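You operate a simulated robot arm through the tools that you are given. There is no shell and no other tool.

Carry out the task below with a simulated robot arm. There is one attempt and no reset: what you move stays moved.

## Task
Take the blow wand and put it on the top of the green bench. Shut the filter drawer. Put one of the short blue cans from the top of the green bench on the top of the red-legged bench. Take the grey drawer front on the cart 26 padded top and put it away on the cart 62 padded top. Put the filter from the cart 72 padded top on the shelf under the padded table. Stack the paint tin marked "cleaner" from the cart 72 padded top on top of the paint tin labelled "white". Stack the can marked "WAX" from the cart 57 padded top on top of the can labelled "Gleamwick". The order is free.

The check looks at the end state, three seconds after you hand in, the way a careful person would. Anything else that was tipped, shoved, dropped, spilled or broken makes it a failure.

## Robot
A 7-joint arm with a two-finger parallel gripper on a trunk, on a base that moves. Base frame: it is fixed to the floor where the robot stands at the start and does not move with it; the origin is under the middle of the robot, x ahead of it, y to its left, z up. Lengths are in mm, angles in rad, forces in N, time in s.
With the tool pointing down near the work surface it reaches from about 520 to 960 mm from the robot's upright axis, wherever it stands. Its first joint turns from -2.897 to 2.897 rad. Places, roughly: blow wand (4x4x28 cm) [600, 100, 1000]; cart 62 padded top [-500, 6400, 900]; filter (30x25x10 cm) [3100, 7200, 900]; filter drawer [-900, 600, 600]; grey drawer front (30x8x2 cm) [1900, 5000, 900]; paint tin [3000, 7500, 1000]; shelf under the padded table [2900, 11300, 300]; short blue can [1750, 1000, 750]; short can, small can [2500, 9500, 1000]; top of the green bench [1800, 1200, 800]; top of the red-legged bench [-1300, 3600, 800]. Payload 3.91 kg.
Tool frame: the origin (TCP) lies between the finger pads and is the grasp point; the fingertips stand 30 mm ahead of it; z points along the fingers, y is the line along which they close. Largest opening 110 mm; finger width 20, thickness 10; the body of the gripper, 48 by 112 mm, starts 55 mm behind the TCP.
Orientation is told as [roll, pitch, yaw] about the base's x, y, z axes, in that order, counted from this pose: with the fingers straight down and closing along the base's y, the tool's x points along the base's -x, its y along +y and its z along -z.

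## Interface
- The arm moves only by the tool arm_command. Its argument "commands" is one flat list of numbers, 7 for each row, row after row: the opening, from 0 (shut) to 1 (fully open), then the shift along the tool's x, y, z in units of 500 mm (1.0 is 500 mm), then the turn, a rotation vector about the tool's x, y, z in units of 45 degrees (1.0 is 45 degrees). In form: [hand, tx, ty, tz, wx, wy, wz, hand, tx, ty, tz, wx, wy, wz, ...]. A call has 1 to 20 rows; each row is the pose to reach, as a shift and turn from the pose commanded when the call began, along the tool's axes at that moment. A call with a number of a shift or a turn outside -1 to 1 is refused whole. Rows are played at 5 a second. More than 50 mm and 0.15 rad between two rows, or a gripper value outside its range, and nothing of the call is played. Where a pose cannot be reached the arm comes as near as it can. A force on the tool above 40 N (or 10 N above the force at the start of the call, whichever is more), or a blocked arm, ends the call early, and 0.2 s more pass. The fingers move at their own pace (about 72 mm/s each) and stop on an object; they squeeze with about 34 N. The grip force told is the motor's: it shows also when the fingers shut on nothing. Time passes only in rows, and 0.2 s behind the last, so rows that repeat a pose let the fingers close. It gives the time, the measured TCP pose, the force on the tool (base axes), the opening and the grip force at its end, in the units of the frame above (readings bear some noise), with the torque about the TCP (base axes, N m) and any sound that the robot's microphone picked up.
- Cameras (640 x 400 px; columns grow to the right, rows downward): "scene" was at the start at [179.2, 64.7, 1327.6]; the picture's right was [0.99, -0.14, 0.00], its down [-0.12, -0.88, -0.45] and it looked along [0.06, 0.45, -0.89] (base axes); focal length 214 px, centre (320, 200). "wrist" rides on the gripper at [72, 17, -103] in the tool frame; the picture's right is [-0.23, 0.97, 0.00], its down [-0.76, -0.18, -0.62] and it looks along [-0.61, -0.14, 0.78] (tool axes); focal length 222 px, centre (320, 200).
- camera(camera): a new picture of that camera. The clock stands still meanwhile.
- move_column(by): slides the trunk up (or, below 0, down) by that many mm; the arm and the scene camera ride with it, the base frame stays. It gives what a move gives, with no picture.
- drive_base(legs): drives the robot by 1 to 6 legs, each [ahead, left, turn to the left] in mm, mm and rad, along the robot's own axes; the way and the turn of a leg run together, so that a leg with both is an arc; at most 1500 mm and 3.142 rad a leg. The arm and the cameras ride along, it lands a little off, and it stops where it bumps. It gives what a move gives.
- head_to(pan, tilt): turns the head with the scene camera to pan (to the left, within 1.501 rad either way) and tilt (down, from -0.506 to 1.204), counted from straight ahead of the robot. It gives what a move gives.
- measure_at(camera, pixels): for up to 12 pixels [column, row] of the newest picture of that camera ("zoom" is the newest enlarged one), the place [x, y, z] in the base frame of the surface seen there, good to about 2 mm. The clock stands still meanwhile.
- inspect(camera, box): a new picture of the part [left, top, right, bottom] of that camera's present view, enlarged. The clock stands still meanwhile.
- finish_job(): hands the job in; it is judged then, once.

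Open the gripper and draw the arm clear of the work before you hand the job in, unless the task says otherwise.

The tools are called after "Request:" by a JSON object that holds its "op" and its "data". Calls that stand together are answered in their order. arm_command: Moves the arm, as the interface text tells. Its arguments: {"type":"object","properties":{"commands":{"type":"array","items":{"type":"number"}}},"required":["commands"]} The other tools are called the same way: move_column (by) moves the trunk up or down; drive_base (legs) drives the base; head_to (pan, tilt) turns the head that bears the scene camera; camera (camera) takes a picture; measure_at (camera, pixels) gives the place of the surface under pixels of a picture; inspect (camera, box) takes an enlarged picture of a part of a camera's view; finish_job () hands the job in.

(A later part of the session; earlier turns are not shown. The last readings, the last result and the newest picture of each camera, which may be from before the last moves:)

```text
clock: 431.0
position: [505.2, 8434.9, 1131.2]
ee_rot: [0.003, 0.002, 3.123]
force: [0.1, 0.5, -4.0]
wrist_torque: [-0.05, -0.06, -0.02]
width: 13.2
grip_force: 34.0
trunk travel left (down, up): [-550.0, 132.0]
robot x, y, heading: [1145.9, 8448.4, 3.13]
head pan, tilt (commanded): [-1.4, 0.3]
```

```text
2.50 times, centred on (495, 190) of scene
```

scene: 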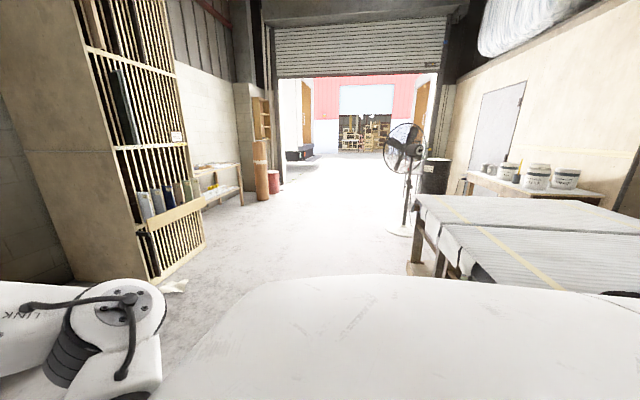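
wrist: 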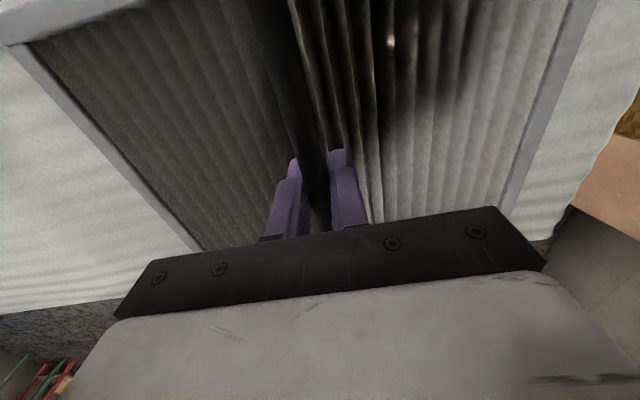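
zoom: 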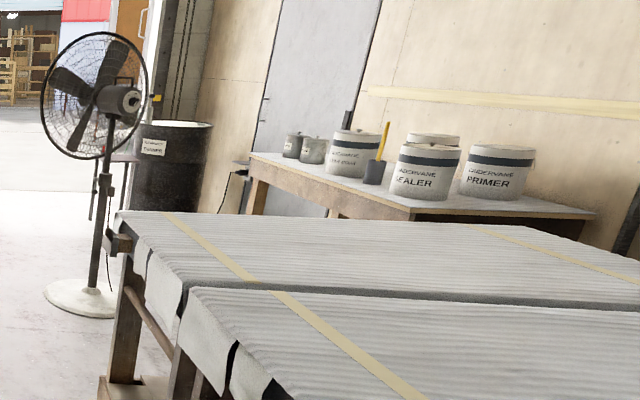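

The fan's base is at about (1700,11508). I check the lumber rack on the left before strafing north.

Request:
{"op": "measure_at", "data": {"camera": "scene", "pixels": [[205, 243], [155, 275], [185, 285], [240, 200], [262, 195], [275, 185]]}}

```text
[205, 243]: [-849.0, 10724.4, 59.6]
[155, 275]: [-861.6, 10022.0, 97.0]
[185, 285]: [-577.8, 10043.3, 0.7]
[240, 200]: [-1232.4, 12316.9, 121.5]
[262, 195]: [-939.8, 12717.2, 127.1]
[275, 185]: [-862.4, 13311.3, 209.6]
```

The rack is far off (x≤-577). I shift 60 mm west and strafe north to y≈10870.

Request:
{"op": "drive_base", "data": {"legs": [[60, 0, 0], [0, -1210, 0], [0, -1200, 0]]}}

Request:
{"op": "head_to", "data": {"pan": -1.45, "tilt": 0.4}}

Request:
{"op": "camera", "data": {"camera": "scene"}}

```text
clock: 450.2
position: [453.3, 10816.2, 1129.9]
ee_rot: [0.001, 0.003, -3.139]
force: [-0.7, 0.6, -4.9]
wrist_torque: [-0.06, -0.04, -0.02]
width: 13.0
grip_force: 34.2
trunk travel left (down, up): [-550.0, 132.0]
robot x, y, heading: [1098.7, 10841.1, -3.134]
head pan, tilt (commanded): [-1.4, 0.3]
```

```text
clock: 450.9
position: [451.7, 10815.7, 1131.1]
ee_rot: [0.002, 0.002, -3.14]
force: [-0.9, -0.5, -4.3]
wrist_torque: [-0.03, -0.03, -0.01]
width: 13.4
grip_force: 34.1
trunk travel left (down, up): [-550.0, 132.0]
robot x, y, heading: [1099.7, 10840.1, -3.133]
head pan, tilt (commanded): [-1.45, 0.4]
```

```text
taken
```

scene: 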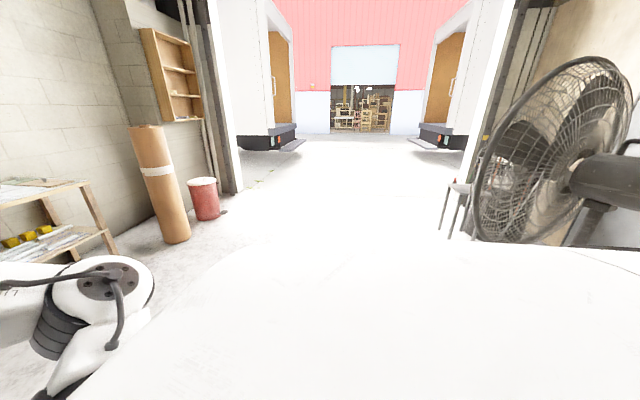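

The fan is close on the right. I measure its guard's extent.

Request:
{"op": "measure_at", "data": {"camera": "scene", "pixels": [[480, 180], [478, 220], [520, 85], [600, 60], [630, 100], [610, 180], [590, 225], [560, 240], [500, 120]]}}

```text
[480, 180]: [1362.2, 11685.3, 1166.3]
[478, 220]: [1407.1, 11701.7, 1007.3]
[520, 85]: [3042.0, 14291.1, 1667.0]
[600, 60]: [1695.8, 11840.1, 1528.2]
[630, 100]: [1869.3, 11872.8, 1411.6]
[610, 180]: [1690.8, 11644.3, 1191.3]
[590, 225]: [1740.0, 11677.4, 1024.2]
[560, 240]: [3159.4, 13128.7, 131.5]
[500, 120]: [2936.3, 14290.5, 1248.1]
```

I turn left (away from the fan) by π to face east.

Request:
{"op": "drive_base", "data": {"legs": [[0, 0, 1.567], [0, 0, 1.567]]}}

Request:
{"op": "head_to", "data": {"pan": 0.0, "tilt": 0.4}}

Request:
{"op": "camera", "data": {"camera": "scene"}}

```text
clock: 459.2
position: [1740.7, 10873.7, 1129.5]
ee_rot: [0.004, 0.003, 0.014]
force: [0.8, 0.6, -4.8]
wrist_torque: [0.01, 0.03, 0.0]
width: 13.5
grip_force: 33.3
trunk travel left (down, up): [-550.0, 132.0]
robot x, y, heading: [1097.3, 10842.8, 0.02]
head pan, tilt (commanded): [-1.45, 0.4]
```

```text
clock: 460.8
position: [1739.7, 10873.0, 1130.1]
ee_rot: [0.001, 0.002, 0.012]
force: [0.6, -0.4, -4.7]
wrist_torque: [0.03, 0.03, 0.01]
width: 13.5
grip_force: 33.9
trunk travel left (down, up): [-550.0, 132.0]
robot x, y, heading: [1096.1, 10837.9, 0.015]
head pan, tilt (commanded): [0.0, 0.4]
```

```text
taken
```

scene: 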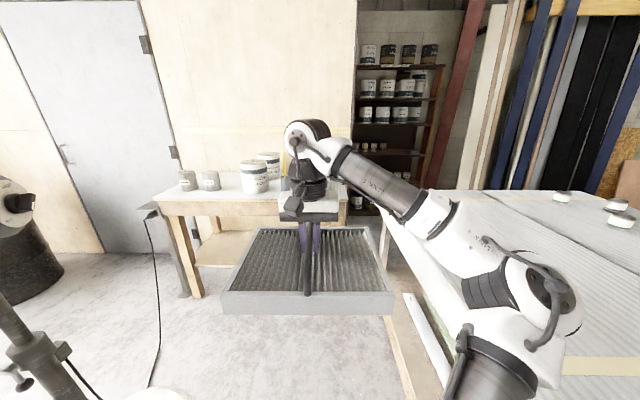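

I measure the cable on the floor (157,300),(150,380), the table's legs, apron and shelf.

Request:
{"op": "measure_at", "data": {"camera": "scene", "pixels": [[158, 300], [150, 380], [150, 215], [157, 200], [185, 215], [190, 290], [215, 245], [235, 255], [200, 262], [175, 230], [250, 210], [330, 190]]}}

Request:
{"op": "inspect", "data": {"camera": "scene", "box": [120, 130, 380, 330]}}

```text
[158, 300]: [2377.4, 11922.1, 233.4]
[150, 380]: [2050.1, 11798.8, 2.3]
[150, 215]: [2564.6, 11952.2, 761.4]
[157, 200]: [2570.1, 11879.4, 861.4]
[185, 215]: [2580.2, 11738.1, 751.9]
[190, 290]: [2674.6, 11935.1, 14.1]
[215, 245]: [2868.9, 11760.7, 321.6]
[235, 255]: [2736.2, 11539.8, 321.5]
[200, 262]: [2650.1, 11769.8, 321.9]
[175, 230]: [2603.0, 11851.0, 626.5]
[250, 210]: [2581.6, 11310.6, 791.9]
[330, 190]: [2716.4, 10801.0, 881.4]
```

```text
2.00 times, centred on (250, 230) of scene
```

zoom: 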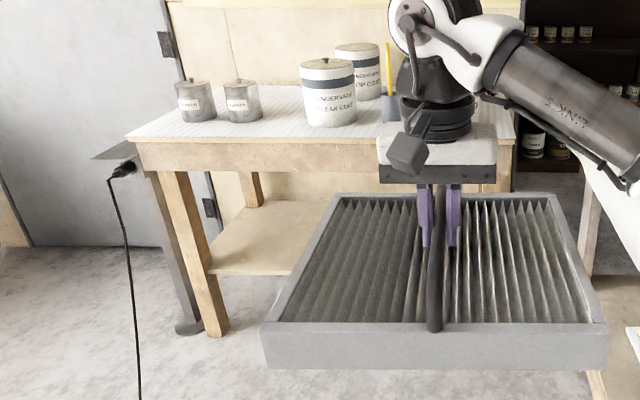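

I measure the apron's lower edge in the zoom.

Request:
{"op": "measure_at", "data": {"camera": "zoom", "pixels": [[250, 160], [250, 168], [250, 172], [250, 176], [300, 166], [350, 165], [350, 160], [230, 268], [300, 250], [190, 250]]}}

```text
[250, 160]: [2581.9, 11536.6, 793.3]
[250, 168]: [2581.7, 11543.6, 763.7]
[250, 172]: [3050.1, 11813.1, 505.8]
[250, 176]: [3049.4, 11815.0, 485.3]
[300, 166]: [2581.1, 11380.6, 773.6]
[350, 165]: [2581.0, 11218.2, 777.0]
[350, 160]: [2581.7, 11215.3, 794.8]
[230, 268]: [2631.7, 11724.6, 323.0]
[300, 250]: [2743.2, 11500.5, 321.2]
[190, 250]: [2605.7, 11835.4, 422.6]
```

The shelf is at z≈322, the apron's lower edge at z≈755, so the arm fits under with the trunk lowered. I strafe left 120, then drive ahead 640, staying clear of the fan.

Request:
{"op": "drive_base", "data": {"legs": [[0, 120, -0.01], [640, 0, 0]]}}

Request:
{"op": "camera", "data": {"camera": "scene"}}

```text
clock: 465.5
position: [2372.5, 10990.5, 1130.2]
ee_rot: [0.002, 0.002, 0.004]
force: [-0.9, -0.5, -4.7]
wrist_torque: [0.01, 0.04, 0.0]
width: 13.5
grip_force: 34.1
trunk travel left (down, up): [-550.0, 132.0]
robot x, y, heading: [1730.6, 10967.3, 0.004]
head pan, tilt (commanded): [0.0, 0.4]
```

```text
taken
```

scene: 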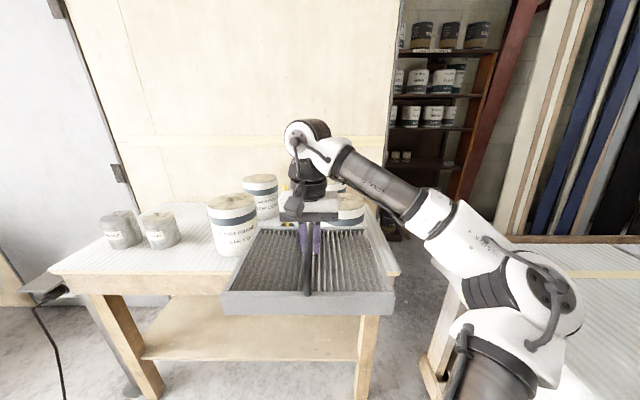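

I measure the legs' inner faces (150,370),(357,350) and the shelf.

Request:
{"op": "measure_at", "data": {"camera": "scene", "pixels": [[130, 330], [150, 375], [358, 350], [362, 330], [378, 330], [250, 330], [250, 345], [340, 340], [170, 340], [330, 320], [300, 318], [372, 370]]}}

Request:
{"op": "camera", "data": {"camera": "wrist"}}

```text
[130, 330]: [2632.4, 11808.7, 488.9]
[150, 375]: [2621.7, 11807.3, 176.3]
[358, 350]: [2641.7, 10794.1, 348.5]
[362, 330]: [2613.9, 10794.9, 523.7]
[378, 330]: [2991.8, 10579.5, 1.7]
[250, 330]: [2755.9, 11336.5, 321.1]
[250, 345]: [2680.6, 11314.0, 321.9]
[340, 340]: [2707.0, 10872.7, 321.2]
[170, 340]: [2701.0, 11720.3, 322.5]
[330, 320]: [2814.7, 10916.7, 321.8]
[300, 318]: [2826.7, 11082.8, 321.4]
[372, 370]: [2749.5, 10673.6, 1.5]
```

```text
taken
```

wrist: 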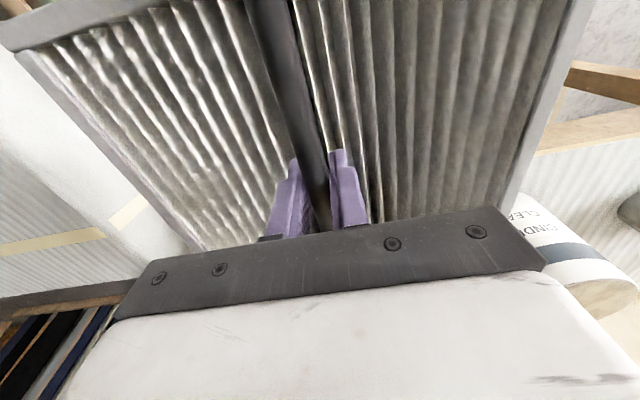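

The leg's inner face is at y≈10794; the filter spans y≈10842–11138, so it fits. I lower the trunk by 550 mm.

Request:
{"op": "move_column", "data": {"by": -548}}

Request:
{"op": "camera", "data": {"camera": "scene"}}

```text
refused: -548 is not a number from -400 to 400
```

```text
taken
```

scene: 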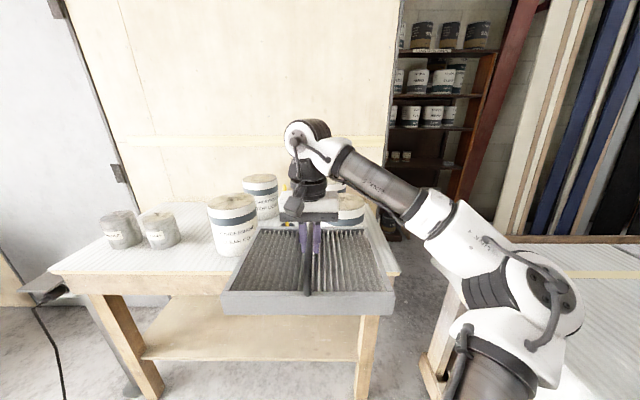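

The move is limited to 400 mm per call, so I lower in two steps of 274 mm.

Request:
{"op": "move_column", "data": {"by": -274}}

Request:
{"op": "move_column", "data": {"by": -274}}

Request:
{"op": "camera", "data": {"camera": "scene"}}

```text
clock: 468.3
position: [2371.5, 10991.1, 856.0]
ee_rot: [0.002, 0.0, 0.005]
force: [0.3, -0.1, -4.2]
wrist_torque: [0.01, 0.1, 0.01]
width: 13.6
grip_force: 33.4
trunk travel left (down, up): [-276.0, 406.0]
robot x, y, heading: [1729.4, 10964.6, 0.008]
head pan, tilt (commanded): [0.0, 0.4]
```

```text
clock: 471.3
position: [2370.7, 10990.8, 653.4]
ee_rot: [-0.002, -0.005, 0.006]
force: [0.3, 0.1, -4.2]
wrist_torque: [0.01, 0.03, -0.01]
width: 13.5
grip_force: 34.6
trunk travel left (down, up): [-66.0, 616.0]
robot x, y, heading: [1730.0, 10966.0, 0.005]
head pan, tilt (commanded): [0.0, 0.4]
stopped: the arm was blocked; the commanded pose is now the measured one
```

```text
taken
```

scene: 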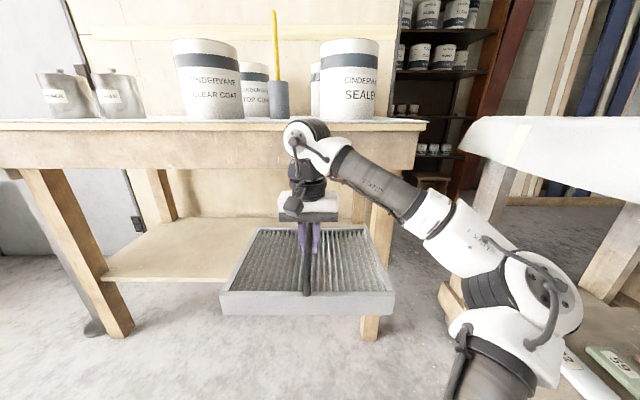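

The column stopped early because the arm was blocked. I measure the elbow and the neighbouring cart parts to find the contact.

Request:
{"op": "measure_at", "data": {"camera": "scene", "pixels": [[560, 290], [540, 345], [575, 330], [500, 300], [465, 340], [480, 140], [600, 150], [610, 300], [580, 375], [615, 370], [450, 300], [500, 260]]}}

Request:
{"op": "inspect", "data": {"camera": "scene", "box": [420, 200, 640, 400]}}

Request:
{"op": "camera", "data": {"camera": "wrist"}}

```text
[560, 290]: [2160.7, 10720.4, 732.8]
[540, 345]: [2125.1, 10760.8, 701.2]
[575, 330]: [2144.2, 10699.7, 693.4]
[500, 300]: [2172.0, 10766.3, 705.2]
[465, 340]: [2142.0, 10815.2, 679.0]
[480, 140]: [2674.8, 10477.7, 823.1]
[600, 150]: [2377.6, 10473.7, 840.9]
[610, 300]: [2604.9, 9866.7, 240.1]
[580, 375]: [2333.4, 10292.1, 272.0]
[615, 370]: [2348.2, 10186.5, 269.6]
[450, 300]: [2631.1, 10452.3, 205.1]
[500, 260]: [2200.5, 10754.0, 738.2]
```

```text
2.00 times, centred on (530, 300) of scene
```

zoom: 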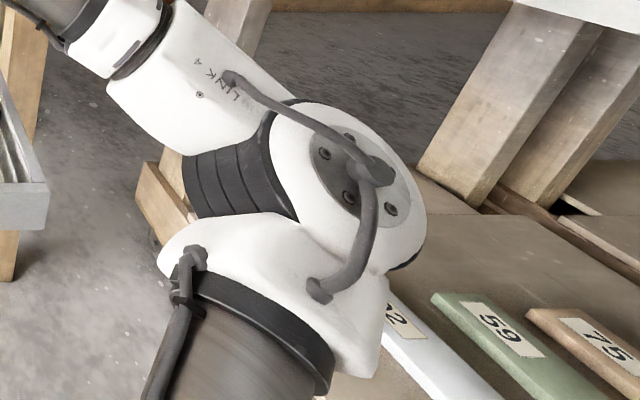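

```text
taken
```

wrist: 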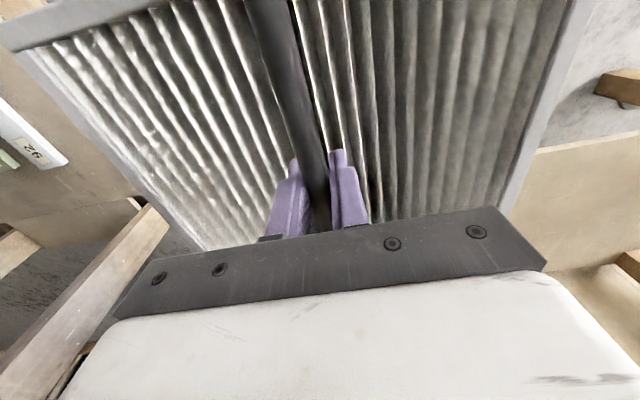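

The elbow is 230 mm from the cart, so the contact is elsewhere. I look down around the robot's front and sides.

Request:
{"op": "head_to", "data": {"pan": -0.5, "tilt": 0.75}}

Request:
{"op": "camera", "data": {"camera": "scene"}}

Request:
{"op": "head_to", "data": {"pan": 0.5, "tilt": 0.75}}

Request:
{"op": "camera", "data": {"camera": "scene"}}

```text
clock: 472.2
position: [2369.2, 10994.0, 653.4]
ee_rot: [-0.003, -0.007, 0.006]
force: [0.2, -0.1, -5.4]
wrist_torque: [0.0, 0.08, -0.01]
width: 13.4
grip_force: 34.0
trunk travel left (down, up): [-66.0, 616.0]
robot x, y, heading: [1728.4, 10966.7, 0.004]
head pan, tilt (commanded): [-0.499, 0.75]
```

```text
taken
```

scene: 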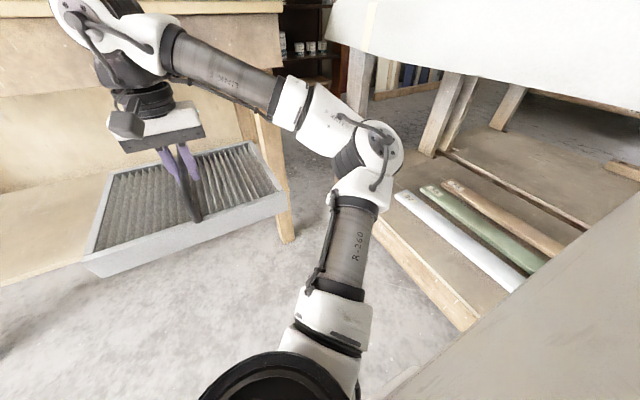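

```text
clock: 473.5
position: [2371.3, 10992.9, 653.6]
ee_rot: [-0.001, -0.005, 0.007]
force: [-0.5, 0.4, -4.8]
wrist_torque: [0.02, 0.06, 0.01]
width: 13.4
grip_force: 33.7
trunk travel left (down, up): [-66.0, 616.0]
robot x, y, heading: [1729.7, 10965.7, 0.006]
head pan, tilt (commanded): [0.499, 0.75]
```

```text
taken
```

scene: 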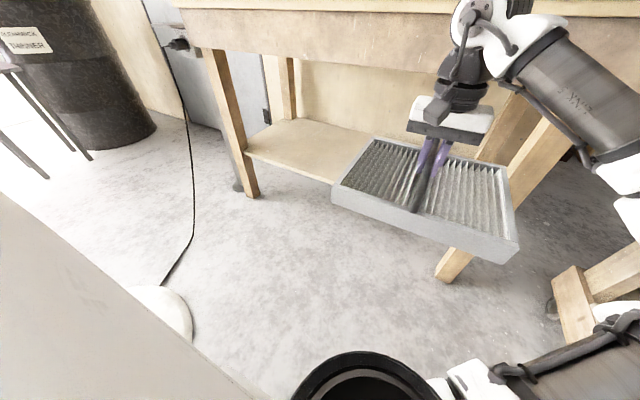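

Nothing visible touches. I try lowering another 30 mm to see whether it really is blocked.

Request:
{"op": "move_column", "data": {"by": -30}}

```text
clock: 474.4
position: [2369.4, 10993.5, 654.3]
ee_rot: [-0.003, -0.007, 0.011]
force: [0.5, 0.0, -5.2]
wrist_torque: [-0.01, 0.04, -0.02]
width: 13.5
grip_force: 33.9
trunk travel left (down, up): [-67.0, 615.0]
robot x, y, heading: [1730.1, 10965.7, 0.005]
head pan, tilt (commanded): [0.499, 0.75]
stopped: the arm was blocked; the commanded pose is now the measured one
```

Still blocked. I look straight ahead again and measure the wrist's forward-most points against the table edge.

Request:
{"op": "head_to", "data": {"pan": 0.0, "tilt": 0.4}}

Request:
{"op": "camera", "data": {"camera": "scene"}}

Request:
{"op": "measure_at", "data": {"camera": "scene", "pixels": [[305, 123], [320, 127], [300, 140], [345, 155], [310, 185], [292, 205], [307, 215], [370, 180], [440, 215], [228, 275], [380, 245], [250, 235]]}}

```text
clock: 475.3
position: [2369.7, 10995.0, 653.5]
ee_rot: [-0.007, -0.007, 0.01]
force: [0.0, -0.4, -5.7]
wrist_torque: [-0.02, 0.07, 0.01]
width: 13.5
grip_force: 34.4
trunk travel left (down, up): [-67.0, 615.0]
robot x, y, heading: [1731.3, 10964.3, 0.005]
head pan, tilt (commanded): [0.0, 0.4]
```

```text
taken
```

scene: 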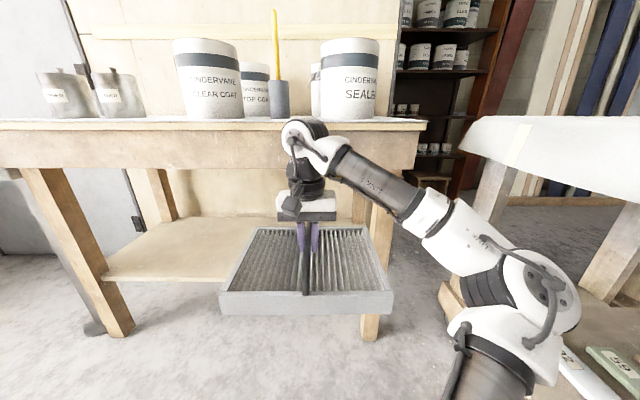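

```text
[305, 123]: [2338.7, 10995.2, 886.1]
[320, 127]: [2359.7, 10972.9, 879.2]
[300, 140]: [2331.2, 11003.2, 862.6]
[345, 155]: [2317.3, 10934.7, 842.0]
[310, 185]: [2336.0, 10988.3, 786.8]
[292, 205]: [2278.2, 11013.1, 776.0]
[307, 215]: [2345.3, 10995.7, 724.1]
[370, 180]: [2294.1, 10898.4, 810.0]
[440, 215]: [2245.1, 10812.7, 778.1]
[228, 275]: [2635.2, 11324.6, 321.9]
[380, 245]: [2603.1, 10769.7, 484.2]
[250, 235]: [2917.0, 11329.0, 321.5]
```

The wrist is clear of the table, so it's a limit of my own body; I don't need more trunk travel anyway. I raise the trunk 25 mm to free it and check the fan's base extent.

Request:
{"op": "move_column", "data": {"by": 25}}

Request:
{"op": "head_to", "data": {"pan": 0.9, "tilt": 0.6}}

Request:
{"op": "camera", "data": {"camera": "scene"}}

```text
clock: 476.1
position: [2371.4, 10993.6, 673.0]
ee_rot: [-0.005, -0.004, 0.012]
force: [0.2, 0.4, -4.3]
wrist_torque: [-0.02, 0.05, -0.03]
width: 13.2
grip_force: 34.2
trunk travel left (down, up): [-92.0, 590.0]
robot x, y, heading: [1729.1, 10967.4, 0.006]
head pan, tilt (commanded): [0.0, 0.4]
```

```text
clock: 477.2
position: [2372.1, 10994.3, 675.2]
ee_rot: [-0.003, -0.001, 0.012]
force: [1.0, -0.1, -3.7]
wrist_torque: [0.0, 0.05, 0.02]
width: 13.6
grip_force: 34.0
trunk travel left (down, up): [-92.0, 590.0]
robot x, y, heading: [1729.0, 10968.8, 0.005]
head pan, tilt (commanded): [0.901, 0.6]
```

```text
taken
```

scene: 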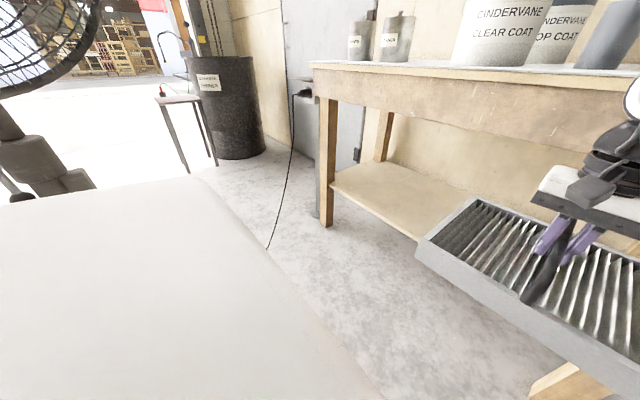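

I turn the head to see the fan's base disc again and measure its edge.

Request:
{"op": "head_to", "data": {"pan": 0.5, "tilt": 0.75}}

Request:
{"op": "camera", "data": {"camera": "scene"}}

Request:
{"op": "measure_at", "data": {"camera": "scene", "pixels": [[150, 290], [165, 288], [180, 300], [188, 315], [191, 330], [140, 292], [175, 290], [193, 320], [200, 340]]}}

```text
clock: 478.1
position: [2372.4, 10993.4, 673.7]
ee_rot: [-0.003, -0.001, 0.012]
force: [0.1, -0.1, -4.9]
wrist_torque: [0.0, 0.04, 0.03]
width: 13.3
grip_force: 34.2
trunk travel left (down, up): [-92.0, 590.0]
robot x, y, heading: [1726.4, 10961.2, 0.007]
head pan, tilt (commanded): [0.499, 0.75]
```

```text
taken
```

scene: 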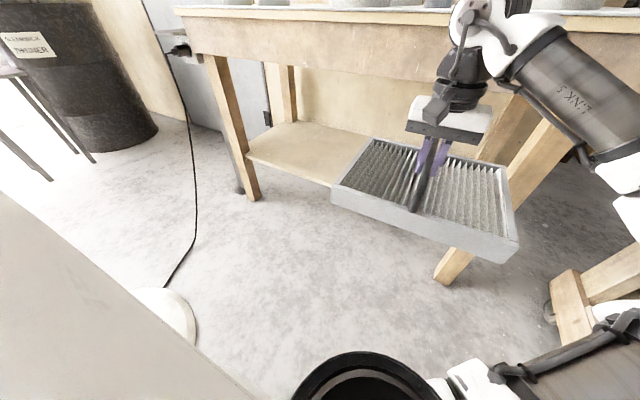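

```text
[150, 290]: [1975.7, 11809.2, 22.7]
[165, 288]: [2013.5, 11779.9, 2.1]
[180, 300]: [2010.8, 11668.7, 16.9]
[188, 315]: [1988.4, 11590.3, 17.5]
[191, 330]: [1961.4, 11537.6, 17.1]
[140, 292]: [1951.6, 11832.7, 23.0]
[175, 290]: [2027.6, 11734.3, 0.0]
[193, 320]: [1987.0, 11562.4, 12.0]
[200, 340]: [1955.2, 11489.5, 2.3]
```

The fan's base is centred near (1765,11690), radius ≈246, so there is enough room. I strafe left 140 mm and lower the filter with the arm to z≈430.

Request:
{"op": "drive_base", "data": {"legs": [[0, 140, 0]]}}

Request:
{"op": "arm_command", "data": {"commands": [0, 0, 0, 0.06, 0, 0, 0, 0, 0, 0, 0.14, 0, 0, 0, 0, 0, 0, 0.22, 0, 0, 0, 0, 0, 0, 0.3, 0, 0, 0, 0, 0, 0, 0.38, 0, 0, 0, 0, 0, 0, 0.45, 0, 0, 0, 0, 0, 0, 0.488, 0, 0, 0]}}

Request:
{"op": "head_to", "data": {"pan": -0.1, "tilt": 0.5}}

Request:
{"op": "camera", "data": {"camera": "scene"}}

```text
clock: 479.9
position: [2371.7, 11131.5, 672.9]
ee_rot: [-0.001, -0.002, 0.01]
force: [0.2, 0.0, -4.7]
wrist_torque: [0.0, 0.06, -0.03]
width: 13.1
grip_force: 34.1
trunk travel left (down, up): [-92.0, 590.0]
robot x, y, heading: [1731.5, 11107.1, 0.005]
head pan, tilt (commanded): [0.499, 0.75]
```

```text
clock: 481.4
position: [2372.2, 11131.9, 431.4]
ee_rot: [-0.004, -0.002, 0.01]
force: [-0.9, 0.1, -5.0]
wrist_torque: [-0.01, 0.06, 0.02]
width: 13.3
grip_force: 34.1
trunk travel left (down, up): [-92.0, 590.0]
robot x, y, heading: [1729.2, 11100.8, 0.006]
head pan, tilt (commanded): [0.499, 0.75]
```

```text
clock: 482.4
position: [2372.2, 11131.5, 431.2]
ee_rot: [-0.004, -0.001, 0.01]
force: [0.3, 0.1, -4.9]
wrist_torque: [0.0, 0.06, -0.04]
width: 13.3
grip_force: 34.0
trunk travel left (down, up): [-92.0, 590.0]
robot x, y, heading: [1729.6, 11100.7, 0.011]
head pan, tilt (commanded): [-0.099, 0.499]
```

```text
taken
```

scene: 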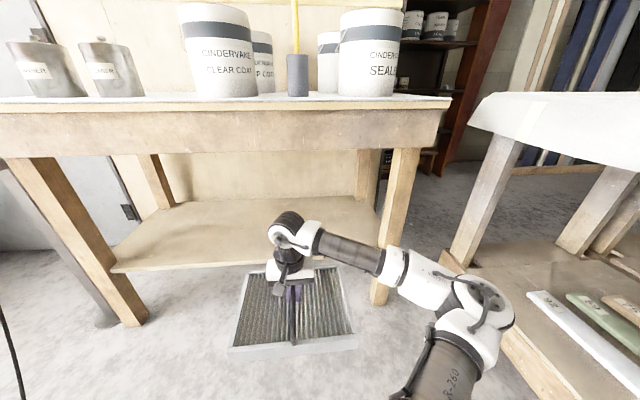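

I measure elbow, forearm and wrist heights in this lowered pose before driving under the table.

Request:
{"op": "measure_at", "data": {"camera": "scene", "pixels": [[480, 295], [500, 310], [455, 330], [440, 285], [400, 265], [345, 250], [290, 220], [300, 235], [240, 340], [350, 340], [330, 270], [395, 200]]}}

```text
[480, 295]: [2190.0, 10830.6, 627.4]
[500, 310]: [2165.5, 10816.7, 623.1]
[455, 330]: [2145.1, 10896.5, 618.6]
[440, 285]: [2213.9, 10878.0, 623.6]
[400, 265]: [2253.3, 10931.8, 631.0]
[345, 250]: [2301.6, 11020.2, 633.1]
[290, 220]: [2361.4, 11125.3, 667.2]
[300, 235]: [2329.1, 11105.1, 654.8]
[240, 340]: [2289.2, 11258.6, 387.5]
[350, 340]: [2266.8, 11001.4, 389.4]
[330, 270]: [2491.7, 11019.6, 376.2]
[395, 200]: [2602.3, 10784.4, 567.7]
```

Everything is below z≈667, under the apron (755). I extend the arm 80 mm, drive 230 mm ahead, and check.

Request:
{"op": "arm_command", "data": {"commands": [0, -0.06, 0, 0, 0, 0, 0, 0, -0.12, 0, 0, 0, 0, 0, 0, -0.16, 0, 0, 0, 0, 0]}}

Request:
{"op": "drive_base", "data": {"legs": [[230, 0, 0]]}}

Request:
{"op": "camera", "data": {"camera": "scene"}}

```text
clock: 483.2
position: [2452.4, 11132.8, 431.8]
ee_rot: [-0.003, 0.0, 0.011]
force: [-0.5, 0.0, -4.6]
wrist_torque: [-0.01, 0.03, -0.02]
width: 13.7
grip_force: 33.4
trunk travel left (down, up): [-92.0, 590.0]
robot x, y, heading: [1728.7, 11103.7, 0.004]
head pan, tilt (commanded): [-0.099, 0.499]
```

```text
clock: 485.0
position: [2678.5, 11130.4, 431.9]
ee_rot: [-0.004, -0.001, 0.007]
force: [-0.2, -0.6, -4.1]
wrist_torque: [-0.01, 0.06, -0.01]
width: 13.4
grip_force: 33.9
trunk travel left (down, up): [-92.0, 590.0]
robot x, y, heading: [1959.3, 11107.0, 0.009]
head pan, tilt (commanded): [-0.099, 0.499]
```

```text
taken
```

scene: 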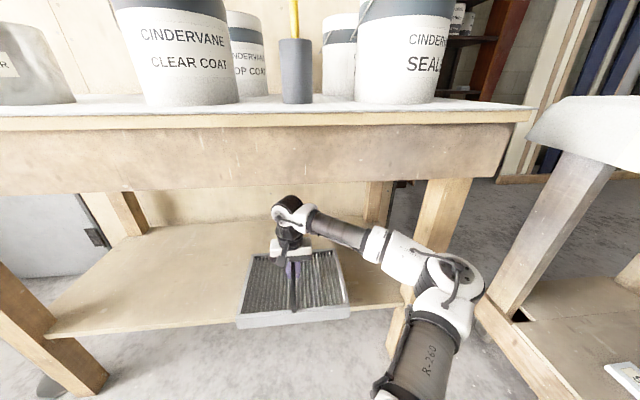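

The filter is half over the shelf and clear. I extend the arm another 100 mm.

Request:
{"op": "arm_command", "data": {"commands": [0, -0.06, 0, 0, 0, 0, 0, 0, -0.12, 0, 0, 0, 0, 0, 0, -0.17, 0, 0, 0, 0, 0, 0, -0.2, 0, 0, 0, 0, 0]}}

Request:
{"op": "camera", "data": {"camera": "scene"}}

Request:
{"op": "measure_at", "data": {"camera": "scene", "pixels": [[455, 270], [470, 285], [435, 270], [290, 205], [350, 230], [415, 240], [450, 300], [280, 250], [240, 310]]}}

```text
clock: 486.0
position: [2780.4, 11132.2, 432.0]
ee_rot: [-0.004, -0.001, 0.008]
force: [-0.8, 0.2, -4.6]
wrist_torque: [0.01, 0.06, 0.01]
width: 13.2
grip_force: 33.4
trunk travel left (down, up): [-92.0, 590.0]
robot x, y, heading: [1952.9, 11103.8, 0.003]
head pan, tilt (commanded): [-0.099, 0.499]
```

```text
taken
```

scene: 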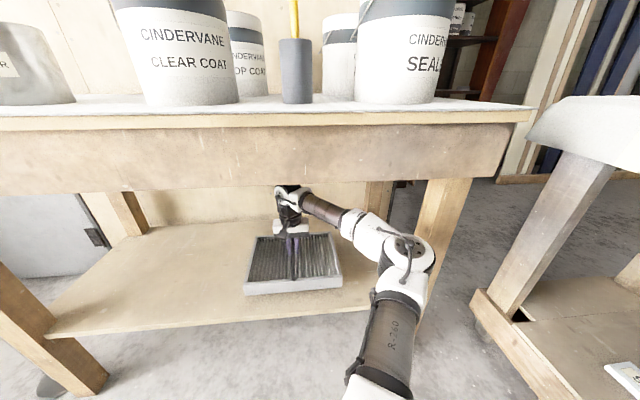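

```text
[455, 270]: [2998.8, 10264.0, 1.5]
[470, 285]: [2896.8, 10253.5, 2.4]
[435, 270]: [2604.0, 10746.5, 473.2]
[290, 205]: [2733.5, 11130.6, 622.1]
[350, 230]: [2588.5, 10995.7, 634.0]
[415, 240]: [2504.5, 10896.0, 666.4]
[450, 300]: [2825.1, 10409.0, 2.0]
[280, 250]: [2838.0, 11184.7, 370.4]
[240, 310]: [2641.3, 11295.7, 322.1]
```

The filter spans x≈2664–2896 over the shelf. I drive 90 mm further in.

Request:
{"op": "drive_base", "data": {"legs": [[90, 0, 0]]}}

Request:
{"op": "camera", "data": {"camera": "scene"}}

Request:
{"op": "camera", "data": {"camera": "wrist"}}

```text
clock: 487.1
position: [2869.9, 11131.5, 431.8]
ee_rot: [-0.004, 0.0, 0.006]
force: [-0.3, -0.8, -4.8]
wrist_torque: [0.02, 0.08, -0.03]
width: 13.3
grip_force: 34.2
trunk travel left (down, up): [-92.0, 590.0]
robot x, y, heading: [2045.0, 11104.8, 0.006]
head pan, tilt (commanded): [-0.099, 0.499]
```

```text
taken
```

scene: 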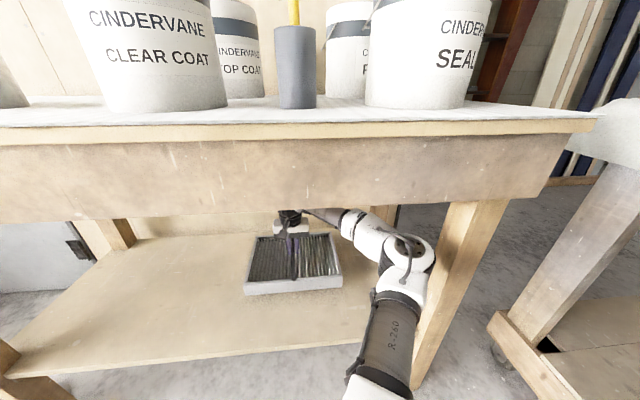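

```text
taken
```

wrist: 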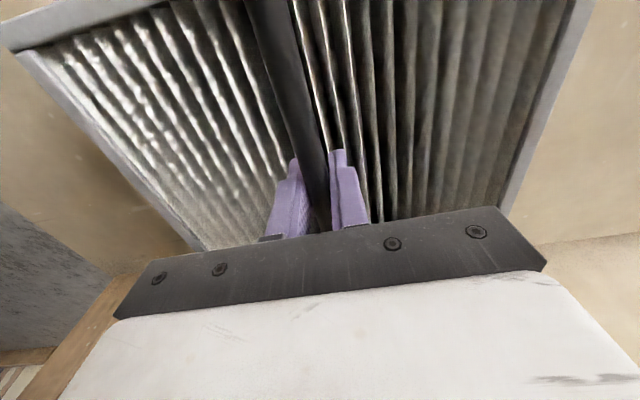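

The filter is well over the shelf. I lower it in small steps until it rests.

Request:
{"op": "arm_command", "data": {"commands": [0, 0, 0, 0.016, 0, 0, 0, 0, 0, 0, 0.032, 0, 0, 0, 0, 0, 0, 0.042, 0, 0, 0, 0, 0, 0, 0.048, 0, 0, 0]}}

```text
clock: 488.1
position: [2871.0, 11131.1, 407.8]
ee_rot: [-0.004, -0.001, 0.005]
force: [0.0, -1.1, -4.6]
wrist_torque: [0.01, 0.06, -0.01]
width: 13.5
grip_force: 34.1
trunk travel left (down, up): [-92.0, 590.0]
robot x, y, heading: [2045.3, 11103.3, 0.0]
head pan, tilt (commanded): [-0.099, 0.499]
```

The full weight (4.6 N) still hangs on the tool, so I lower a few more millimetres in 1 mm steps.

Request:
{"op": "arm_command", "data": {"commands": [0, 0, 0, 0.002, 0, 0, 0, 0, 0, 0, 0.004, 0, 0, 0, 0, 0, 0, 0.006, 0, 0, 0]}}

Request:
{"op": "inspect", "data": {"camera": "scene", "box": [220, 200, 380, 310]}}

```text
clock: 488.9
position: [2870.2, 11132.2, 406.3]
ee_rot: [-0.005, -0.001, 0.004]
force: [-3.2, -1.2, 2.9]
wrist_torque: [-0.01, -0.63, -0.11]
width: 13.3
grip_force: 34.4
trunk travel left (down, up): [-92.0, 590.0]
robot x, y, heading: [2047.2, 11103.4, 0.002]
head pan, tilt (commanded): [-0.099, 0.499]
```

```text
3.64 times, centred on (300, 255) of scene
```

zoom: 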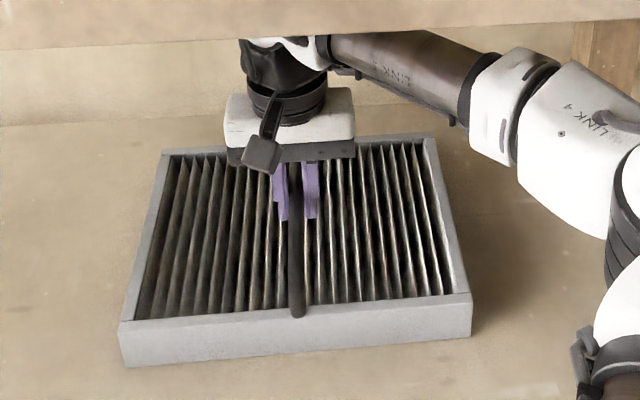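

Contact: the filter rests on the shelf. I open the hand to 60 mm and look.

Request:
{"op": "arm_command", "data": {"commands": [0.2, 0, 0, 0, 0, 0, 0, 0.4, 0, 0, 0, 0, 0, 0, 0.55, 0, 0, 0, 0, 0, 0, 0.55, 0, 0, 0, 0, 0, 0]}}

Request:
{"op": "camera", "data": {"camera": "wrist"}}

```text
clock: 489.9
position: [2870.9, 11131.9, 404.6]
ee_rot: [-0.003, -0.002, 0.006]
force: [0.5, 0.4, 0.6]
wrist_torque: [-0.01, 0.0, 0.02]
width: 60.4
grip_force: 0.0
trunk travel left (down, up): [-92.0, 590.0]
robot x, y, heading: [2044.7, 11105.0, 0.003]
head pan, tilt (commanded): [-0.099, 0.499]
```

```text
taken
```

wrist: 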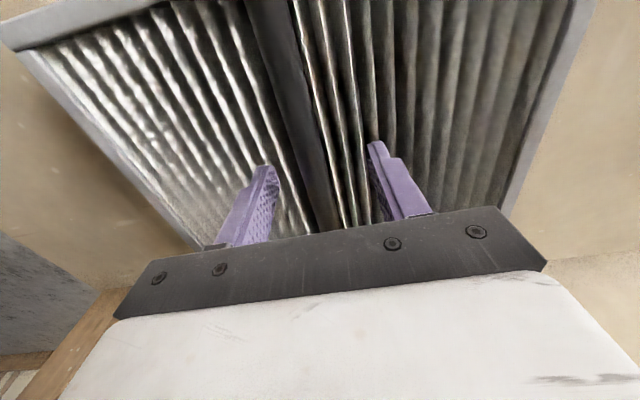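

The bar is free. I raise the tool 55 mm so the fingers clear the bar, then drive back out.

Request:
{"op": "arm_command", "data": {"commands": [0.55, 0, 0, -0.02, 0, 0, 0, 0.55, 0, 0, -0.05, 0, 0, 0, 0.55, 0, 0, -0.08, 0, 0, 0, 0.55, 0, 0, -0.112, 0, 0, 0]}}

Request:
{"op": "camera", "data": {"camera": "scene"}}

```text
clock: 490.9
position: [2871.2, 11131.4, 462.8]
ee_rot: [-0.003, -0.002, 0.006]
force: [1.0, -1.3, -0.5]
wrist_torque: [0.01, 0.0, -0.01]
width: 60.4
grip_force: 0.1
trunk travel left (down, up): [-92.0, 590.0]
robot x, y, heading: [2048.2, 11105.1, 0.003]
head pan, tilt (commanded): [-0.099, 0.499]
```

```text
taken
```

scene: 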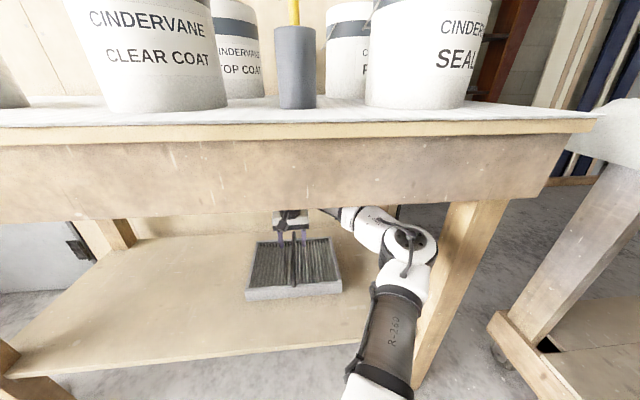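

The filter lies on the shelf. I drive straight back 400 mm and check.

Request:
{"op": "drive_base", "data": {"legs": [[-400, 0, 0]]}}

Request:
{"op": "camera", "data": {"camera": "scene"}}

```text
clock: 493.4
position: [2473.7, 11130.5, 462.2]
ee_rot: [-0.005, 0.0, 0.005]
force: [0.2, 0.2, 0.0]
wrist_torque: [0.0, 0.02, 0.0]
width: 60.4
grip_force: 0.0
trunk travel left (down, up): [-92.0, 590.0]
robot x, y, heading: [1654.3, 11104.2, -0.004]
head pan, tilt (commanded): [-0.099, 0.499]
```

```text
taken
```

scene: 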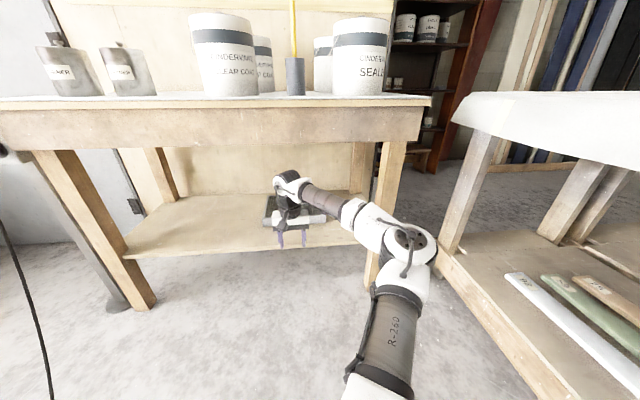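

I pull the arm back 120 mm and raise the trunk to its normal height.

Request:
{"op": "arm_command", "data": {"commands": [0.55, 0.08, 0, 0, 0, 0, 0, 0.55, 0.16, 0, 0, 0, 0, 0, 0.55, 0.24, 0, 0, 0, 0, 0]}}

Request:
{"op": "move_column", "data": {"by": 229}}

Request:
{"op": "move_column", "data": {"by": 229}}

Request:
{"op": "camera", "data": {"camera": "scene"}}

```text
clock: 494.2
position: [2354.8, 11129.3, 460.5]
ee_rot: [-0.004, -0.002, 0.002]
force: [1.1, -0.2, -0.9]
wrist_torque: [0.03, 0.03, -0.01]
width: 60.4
grip_force: 0.0
trunk travel left (down, up): [-92.0, 590.0]
robot x, y, heading: [1647.7, 11102.2, 0.004]
head pan, tilt (commanded): [-0.099, 0.499]
```

```text
clock: 496.6
position: [2354.2, 11129.4, 689.4]
ee_rot: [-0.003, -0.002, 0.004]
force: [-0.2, -0.4, -0.3]
wrist_torque: [0.0, 0.01, -0.02]
width: 60.6
grip_force: 0.1
trunk travel left (down, up): [-321.0, 361.0]
robot x, y, heading: [1651.0, 11104.3, -0.002]
head pan, tilt (commanded): [-0.099, 0.499]
```

```text
clock: 499.0
position: [2353.9, 11128.7, 919.6]
ee_rot: [-0.006, -0.003, 0.004]
force: [-0.6, 0.1, -0.4]
wrist_torque: [0.02, 0.02, 0.0]
width: 60.4
grip_force: 0.1
trunk travel left (down, up): [-550.0, 132.0]
robot x, y, heading: [1651.6, 11105.4, -0.0]
head pan, tilt (commanded): [-0.099, 0.499]
```

```text
taken
```

scene: 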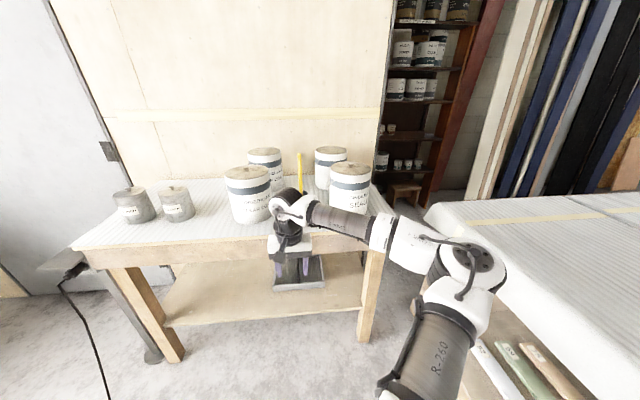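

The filter is visible on the shelf. Next cart 57: I raise the arm to z≈1100, back off west, go south around the carts, and east again along y≈8450.

Request:
{"op": "arm_command", "data": {"commands": [0.55, 0, 0, -0.09, 0, 0, 0, 0.55, 0, 0, -0.18, 0, 0, 0, 0.55, 0, 0, -0.27, 0, 0, 0, 0.55, 0, 0, -0.36, 0, 0, 0]}}

Request:
{"op": "drive_base", "data": {"legs": [[-570, 0, 0], [0, -1330, 0], [0, -1330, 0], [1300, 0, 0]]}}

Request:
{"op": "head_to", "data": {"pan": 1.0, "tilt": 0.5}}

Request:
{"op": "camera", "data": {"camera": "scene"}}

```text
clock: 500.0
position: [2354.6, 11130.6, 1100.2]
ee_rot: [-0.003, -0.003, 0.004]
force: [-0.1, -0.3, -0.5]
wrist_torque: [0.01, 0.0, 0.0]
width: 60.7
grip_force: 0.0
trunk travel left (down, up): [-550.0, 132.0]
robot x, y, heading: [1650.0, 11103.4, 0.001]
head pan, tilt (commanded): [-0.099, 0.499]
```

```text
clock: 529.5
position: [3027.3, 8371.3, 1098.7]
ee_rot: [-0.005, -0.002, -0.05]
force: [0.3, -0.1, -0.1]
wrist_torque: [-0.02, 0.01, 0.03]
width: 60.6
grip_force: 0.0
trunk travel left (down, up): [-550.0, 132.0]
robot x, y, heading: [2323.6, 8385.3, -0.056]
head pan, tilt (commanded): [-0.099, 0.499]
```

```text
clock: 530.9
position: [3027.9, 8371.8, 1099.3]
ee_rot: [-0.003, -0.001, -0.051]
force: [0.3, -0.4, 0.2]
wrist_torque: [-0.02, 0.01, -0.01]
width: 60.4
grip_force: 0.1
trunk travel left (down, up): [-550.0, 132.0]
robot x, y, heading: [2321.8, 8382.2, -0.058]
head pan, tilt (commanded): [1.0, 0.499]
```

```text
taken
```

scene: 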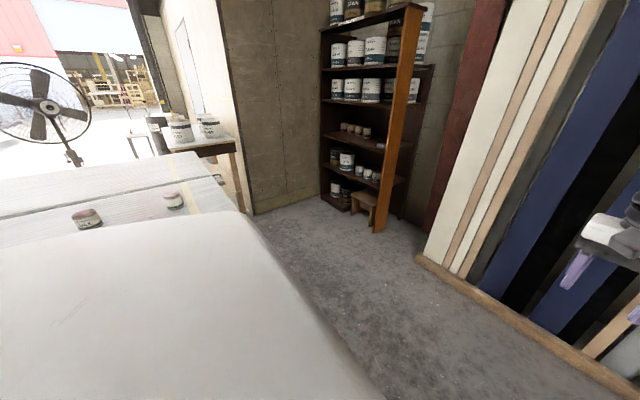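

I turn left to face cart 57 and look at the cans.

Request:
{"op": "drive_base", "data": {"legs": [[0, 0, 1.628]]}}

Request:
{"op": "head_to", "data": {"pan": 0.0, "tilt": 0.5}}

Request:
{"op": "camera", "data": {"camera": "scene"}}

```text
clock: 535.3
position: [2291.0, 9090.0, 1099.9]
ee_rot: [-0.002, -0.002, 1.582]
force: [-0.4, -0.1, -0.3]
wrist_torque: [-0.02, 0.0, -0.01]
width: 60.2
grip_force: 0.1
trunk travel left (down, up): [-550.0, 132.0]
robot x, y, heading: [2324.1, 8382.5, 1.58]
head pan, tilt (commanded): [1.0, 0.499]
```

```text
clock: 536.6
position: [2291.8, 9090.1, 1098.5]
ee_rot: [-0.003, -0.002, 1.583]
force: [-1.1, 0.0, -0.4]
wrist_torque: [0.01, 0.0, 0.04]
width: 60.3
grip_force: 0.1
trunk travel left (down, up): [-550.0, 132.0]
robot x, y, heading: [2319.6, 8386.0, 1.576]
head pan, tilt (commanded): [0.0, 0.499]
```

```text
taken
```

scene: 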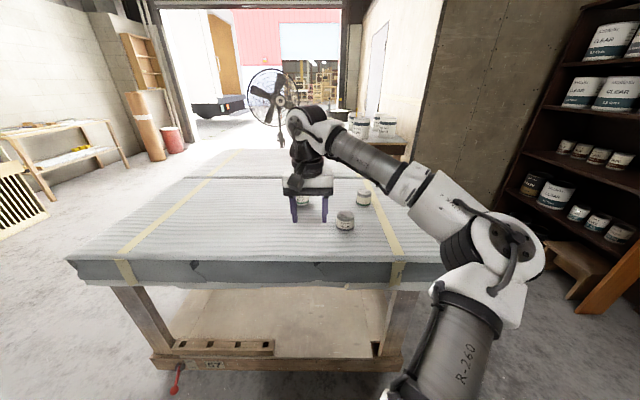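

Cart 57 is confirmed by its label. I drive 400 mm ahead and 100 mm right, then look at the labels.

Request:
{"op": "drive_base", "data": {"legs": [[400, -100, 0]]}}

Request:
{"op": "head_to", "data": {"pan": 0.0, "tilt": 0.6}}

Request:
{"op": "camera", "data": {"camera": "scene"}}

Request:
{"op": "inspect", "data": {"camera": "scene", "box": [240, 190, 420, 320]}}

```text
clock: 539.1
position: [2380.1, 9485.5, 1098.5]
ee_rot: [-0.003, 0.001, 1.59]
force: [-0.2, -0.2, 0.2]
wrist_torque: [0.0, 0.03, -0.02]
width: 60.4
grip_force: 0.1
trunk travel left (down, up): [-550.0, 132.0]
robot x, y, heading: [2417.6, 8782.1, 1.584]
head pan, tilt (commanded): [0.0, 0.499]
```

```text
clock: 539.8
position: [2380.2, 9485.9, 1099.8]
ee_rot: [-0.004, -0.002, 1.59]
force: [0.0, -1.0, 0.9]
wrist_torque: [-0.02, -0.01, 0.0]
width: 60.3
grip_force: 0.0
trunk travel left (down, up): [-550.0, 132.0]
robot x, y, heading: [2414.0, 8780.5, 1.583]
head pan, tilt (commanded): [0.0, 0.6]
```

```text
taken
```

scene: 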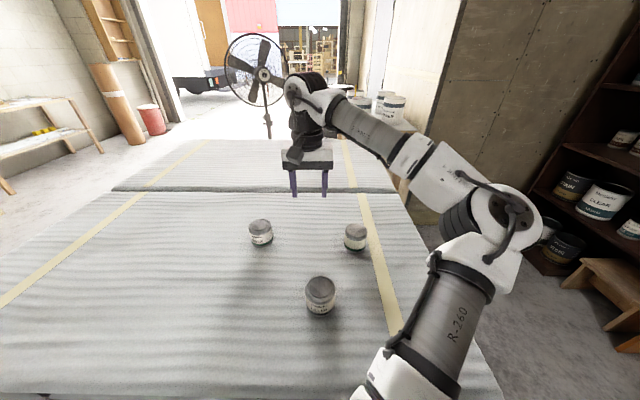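

```text
3.08 times, centred on (330, 255) of scene
```

zoom: 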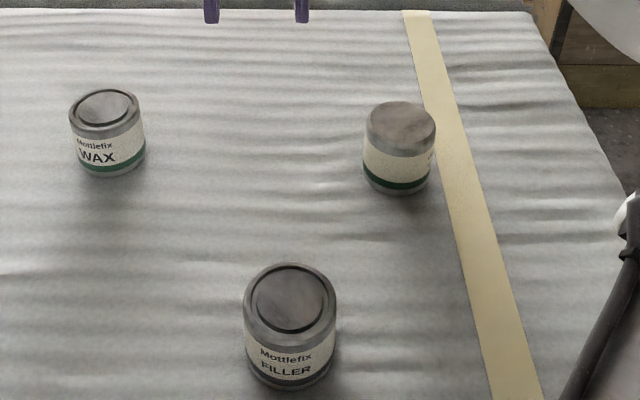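

"WAX" is the left can; "FILLER" (Mottlefix) in front; the right can's label faces east. I strafe right 520 mm to read it.

Request:
{"op": "drive_base", "data": {"legs": [[0, -520, 0]]}}

Request:
{"op": "head_to", "data": {"pan": 0.5, "tilt": 0.6}}

Request:
{"op": "camera", "data": {"camera": "scene"}}

```text
clock: 544.4
position: [2893.1, 9495.3, 1099.3]
ee_rot: [-0.003, -0.002, 1.601]
force: [0.0, -0.3, -0.4]
wrist_torque: [0.02, 0.02, -0.01]
width: 60.6
grip_force: 0.1
trunk travel left (down, up): [-550.0, 132.0]
robot x, y, heading: [2942.1, 8793.0, 1.602]
head pan, tilt (commanded): [0.0, 0.6]
```

```text
clock: 545.3
position: [2894.1, 9495.6, 1099.7]
ee_rot: [-0.003, -0.002, 1.6]
force: [-0.5, 0.3, -0.5]
wrist_torque: [0.01, 0.01, 0.01]
width: 60.5
grip_force: 0.1
trunk travel left (down, up): [-550.0, 132.0]
robot x, y, heading: [2935.2, 8794.8, 1.597]
head pan, tilt (commanded): [0.499, 0.6]
```

```text
taken
```

scene: 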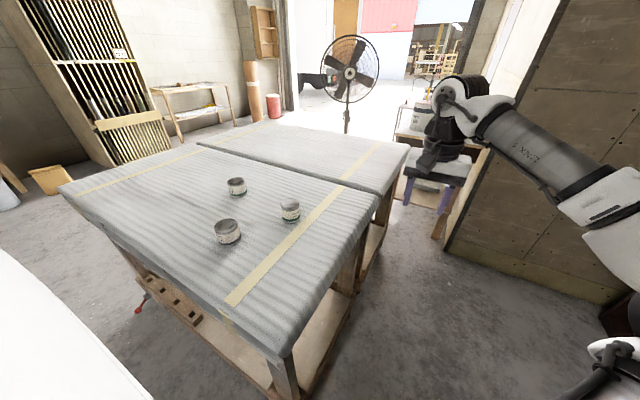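

I zoom on the three cans from this side to read the third label.

Request:
{"op": "inspect", "data": {"camera": "scene", "box": [200, 165, 320, 255]}}

Request:
{"op": "inspect", "data": {"camera": "scene", "box": [270, 190, 310, 230]}}

```text
4.44 times, centred on (260, 210) of scene
```

zoom: 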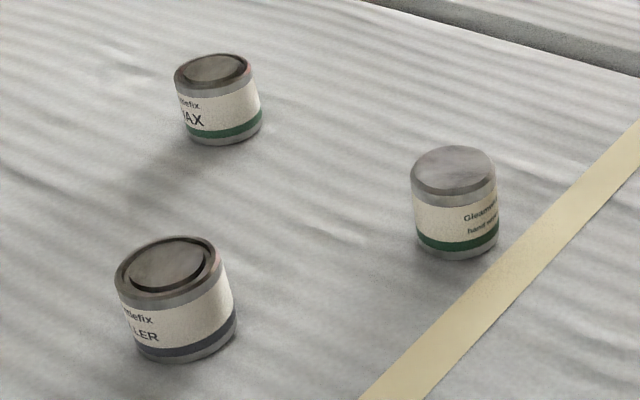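

```text
10.00 times, centred on (290, 210) of scene
```

zoom: 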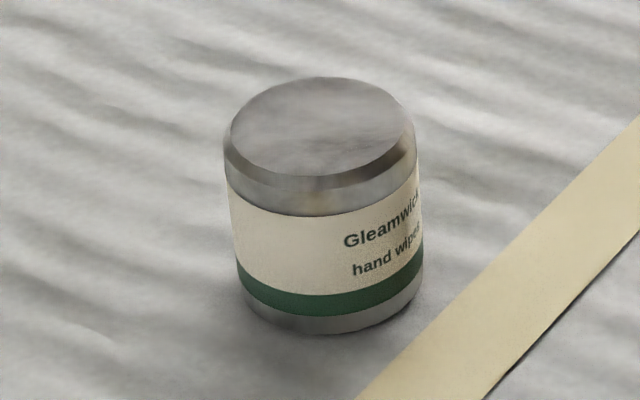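

The right can is "Gleamwick hand wipes". I strafe back left 530 mm and measure WAX and Gleamwick.

Request:
{"op": "drive_base", "data": {"legs": [[0, 0, -0.028], [0, 540, 0]]}}

Request:
{"op": "head_to", "data": {"pan": 0.0, "tilt": 0.65}}

Request:
{"op": "camera", "data": {"camera": "scene"}}

Request:
{"op": "inspect", "data": {"camera": "scene", "box": [240, 190, 420, 320]}}

```text
clock: 550.3
position: [2375.9, 9495.4, 1099.6]
ee_rot: [-0.003, -0.002, 1.583]
force: [0.3, 0.5, 0.6]
wrist_torque: [0.03, -0.01, 0.0]
width: 60.6
grip_force: 0.1
trunk travel left (down, up): [-550.0, 132.0]
robot x, y, heading: [2403.6, 8789.0, 1.577]
head pan, tilt (commanded): [0.499, 0.6]
```

```text
clock: 551.2
position: [2375.6, 9495.3, 1099.8]
ee_rot: [-0.005, -0.001, 1.581]
force: [0.5, 0.4, -0.7]
wrist_torque: [0.03, -0.02, -0.03]
width: 60.3
grip_force: 0.1
trunk travel left (down, up): [-550.0, 132.0]
robot x, y, heading: [2406.5, 8794.7, 1.572]
head pan, tilt (commanded): [0.0, 0.649]
```

```text
taken
```

scene: 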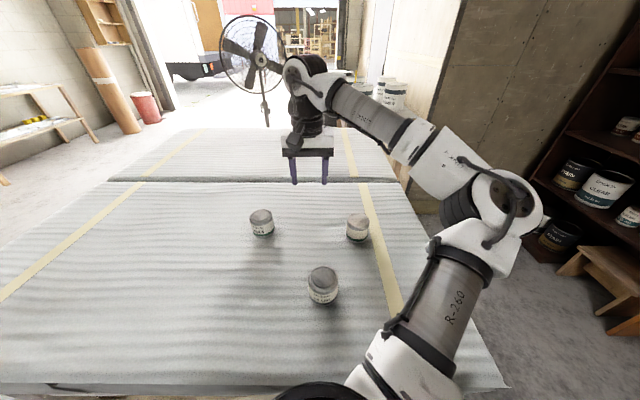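

```text
3.08 times, centred on (330, 255) of scene
```

zoom: 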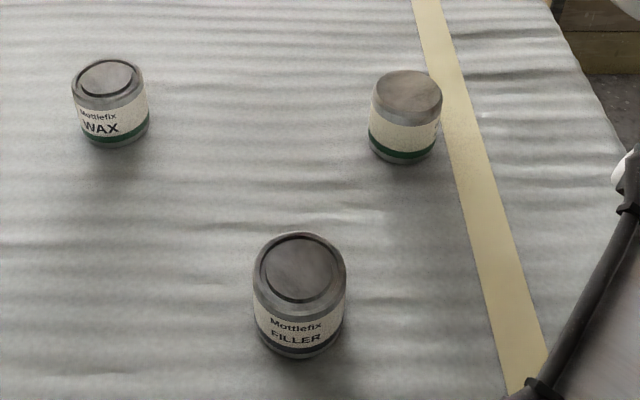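

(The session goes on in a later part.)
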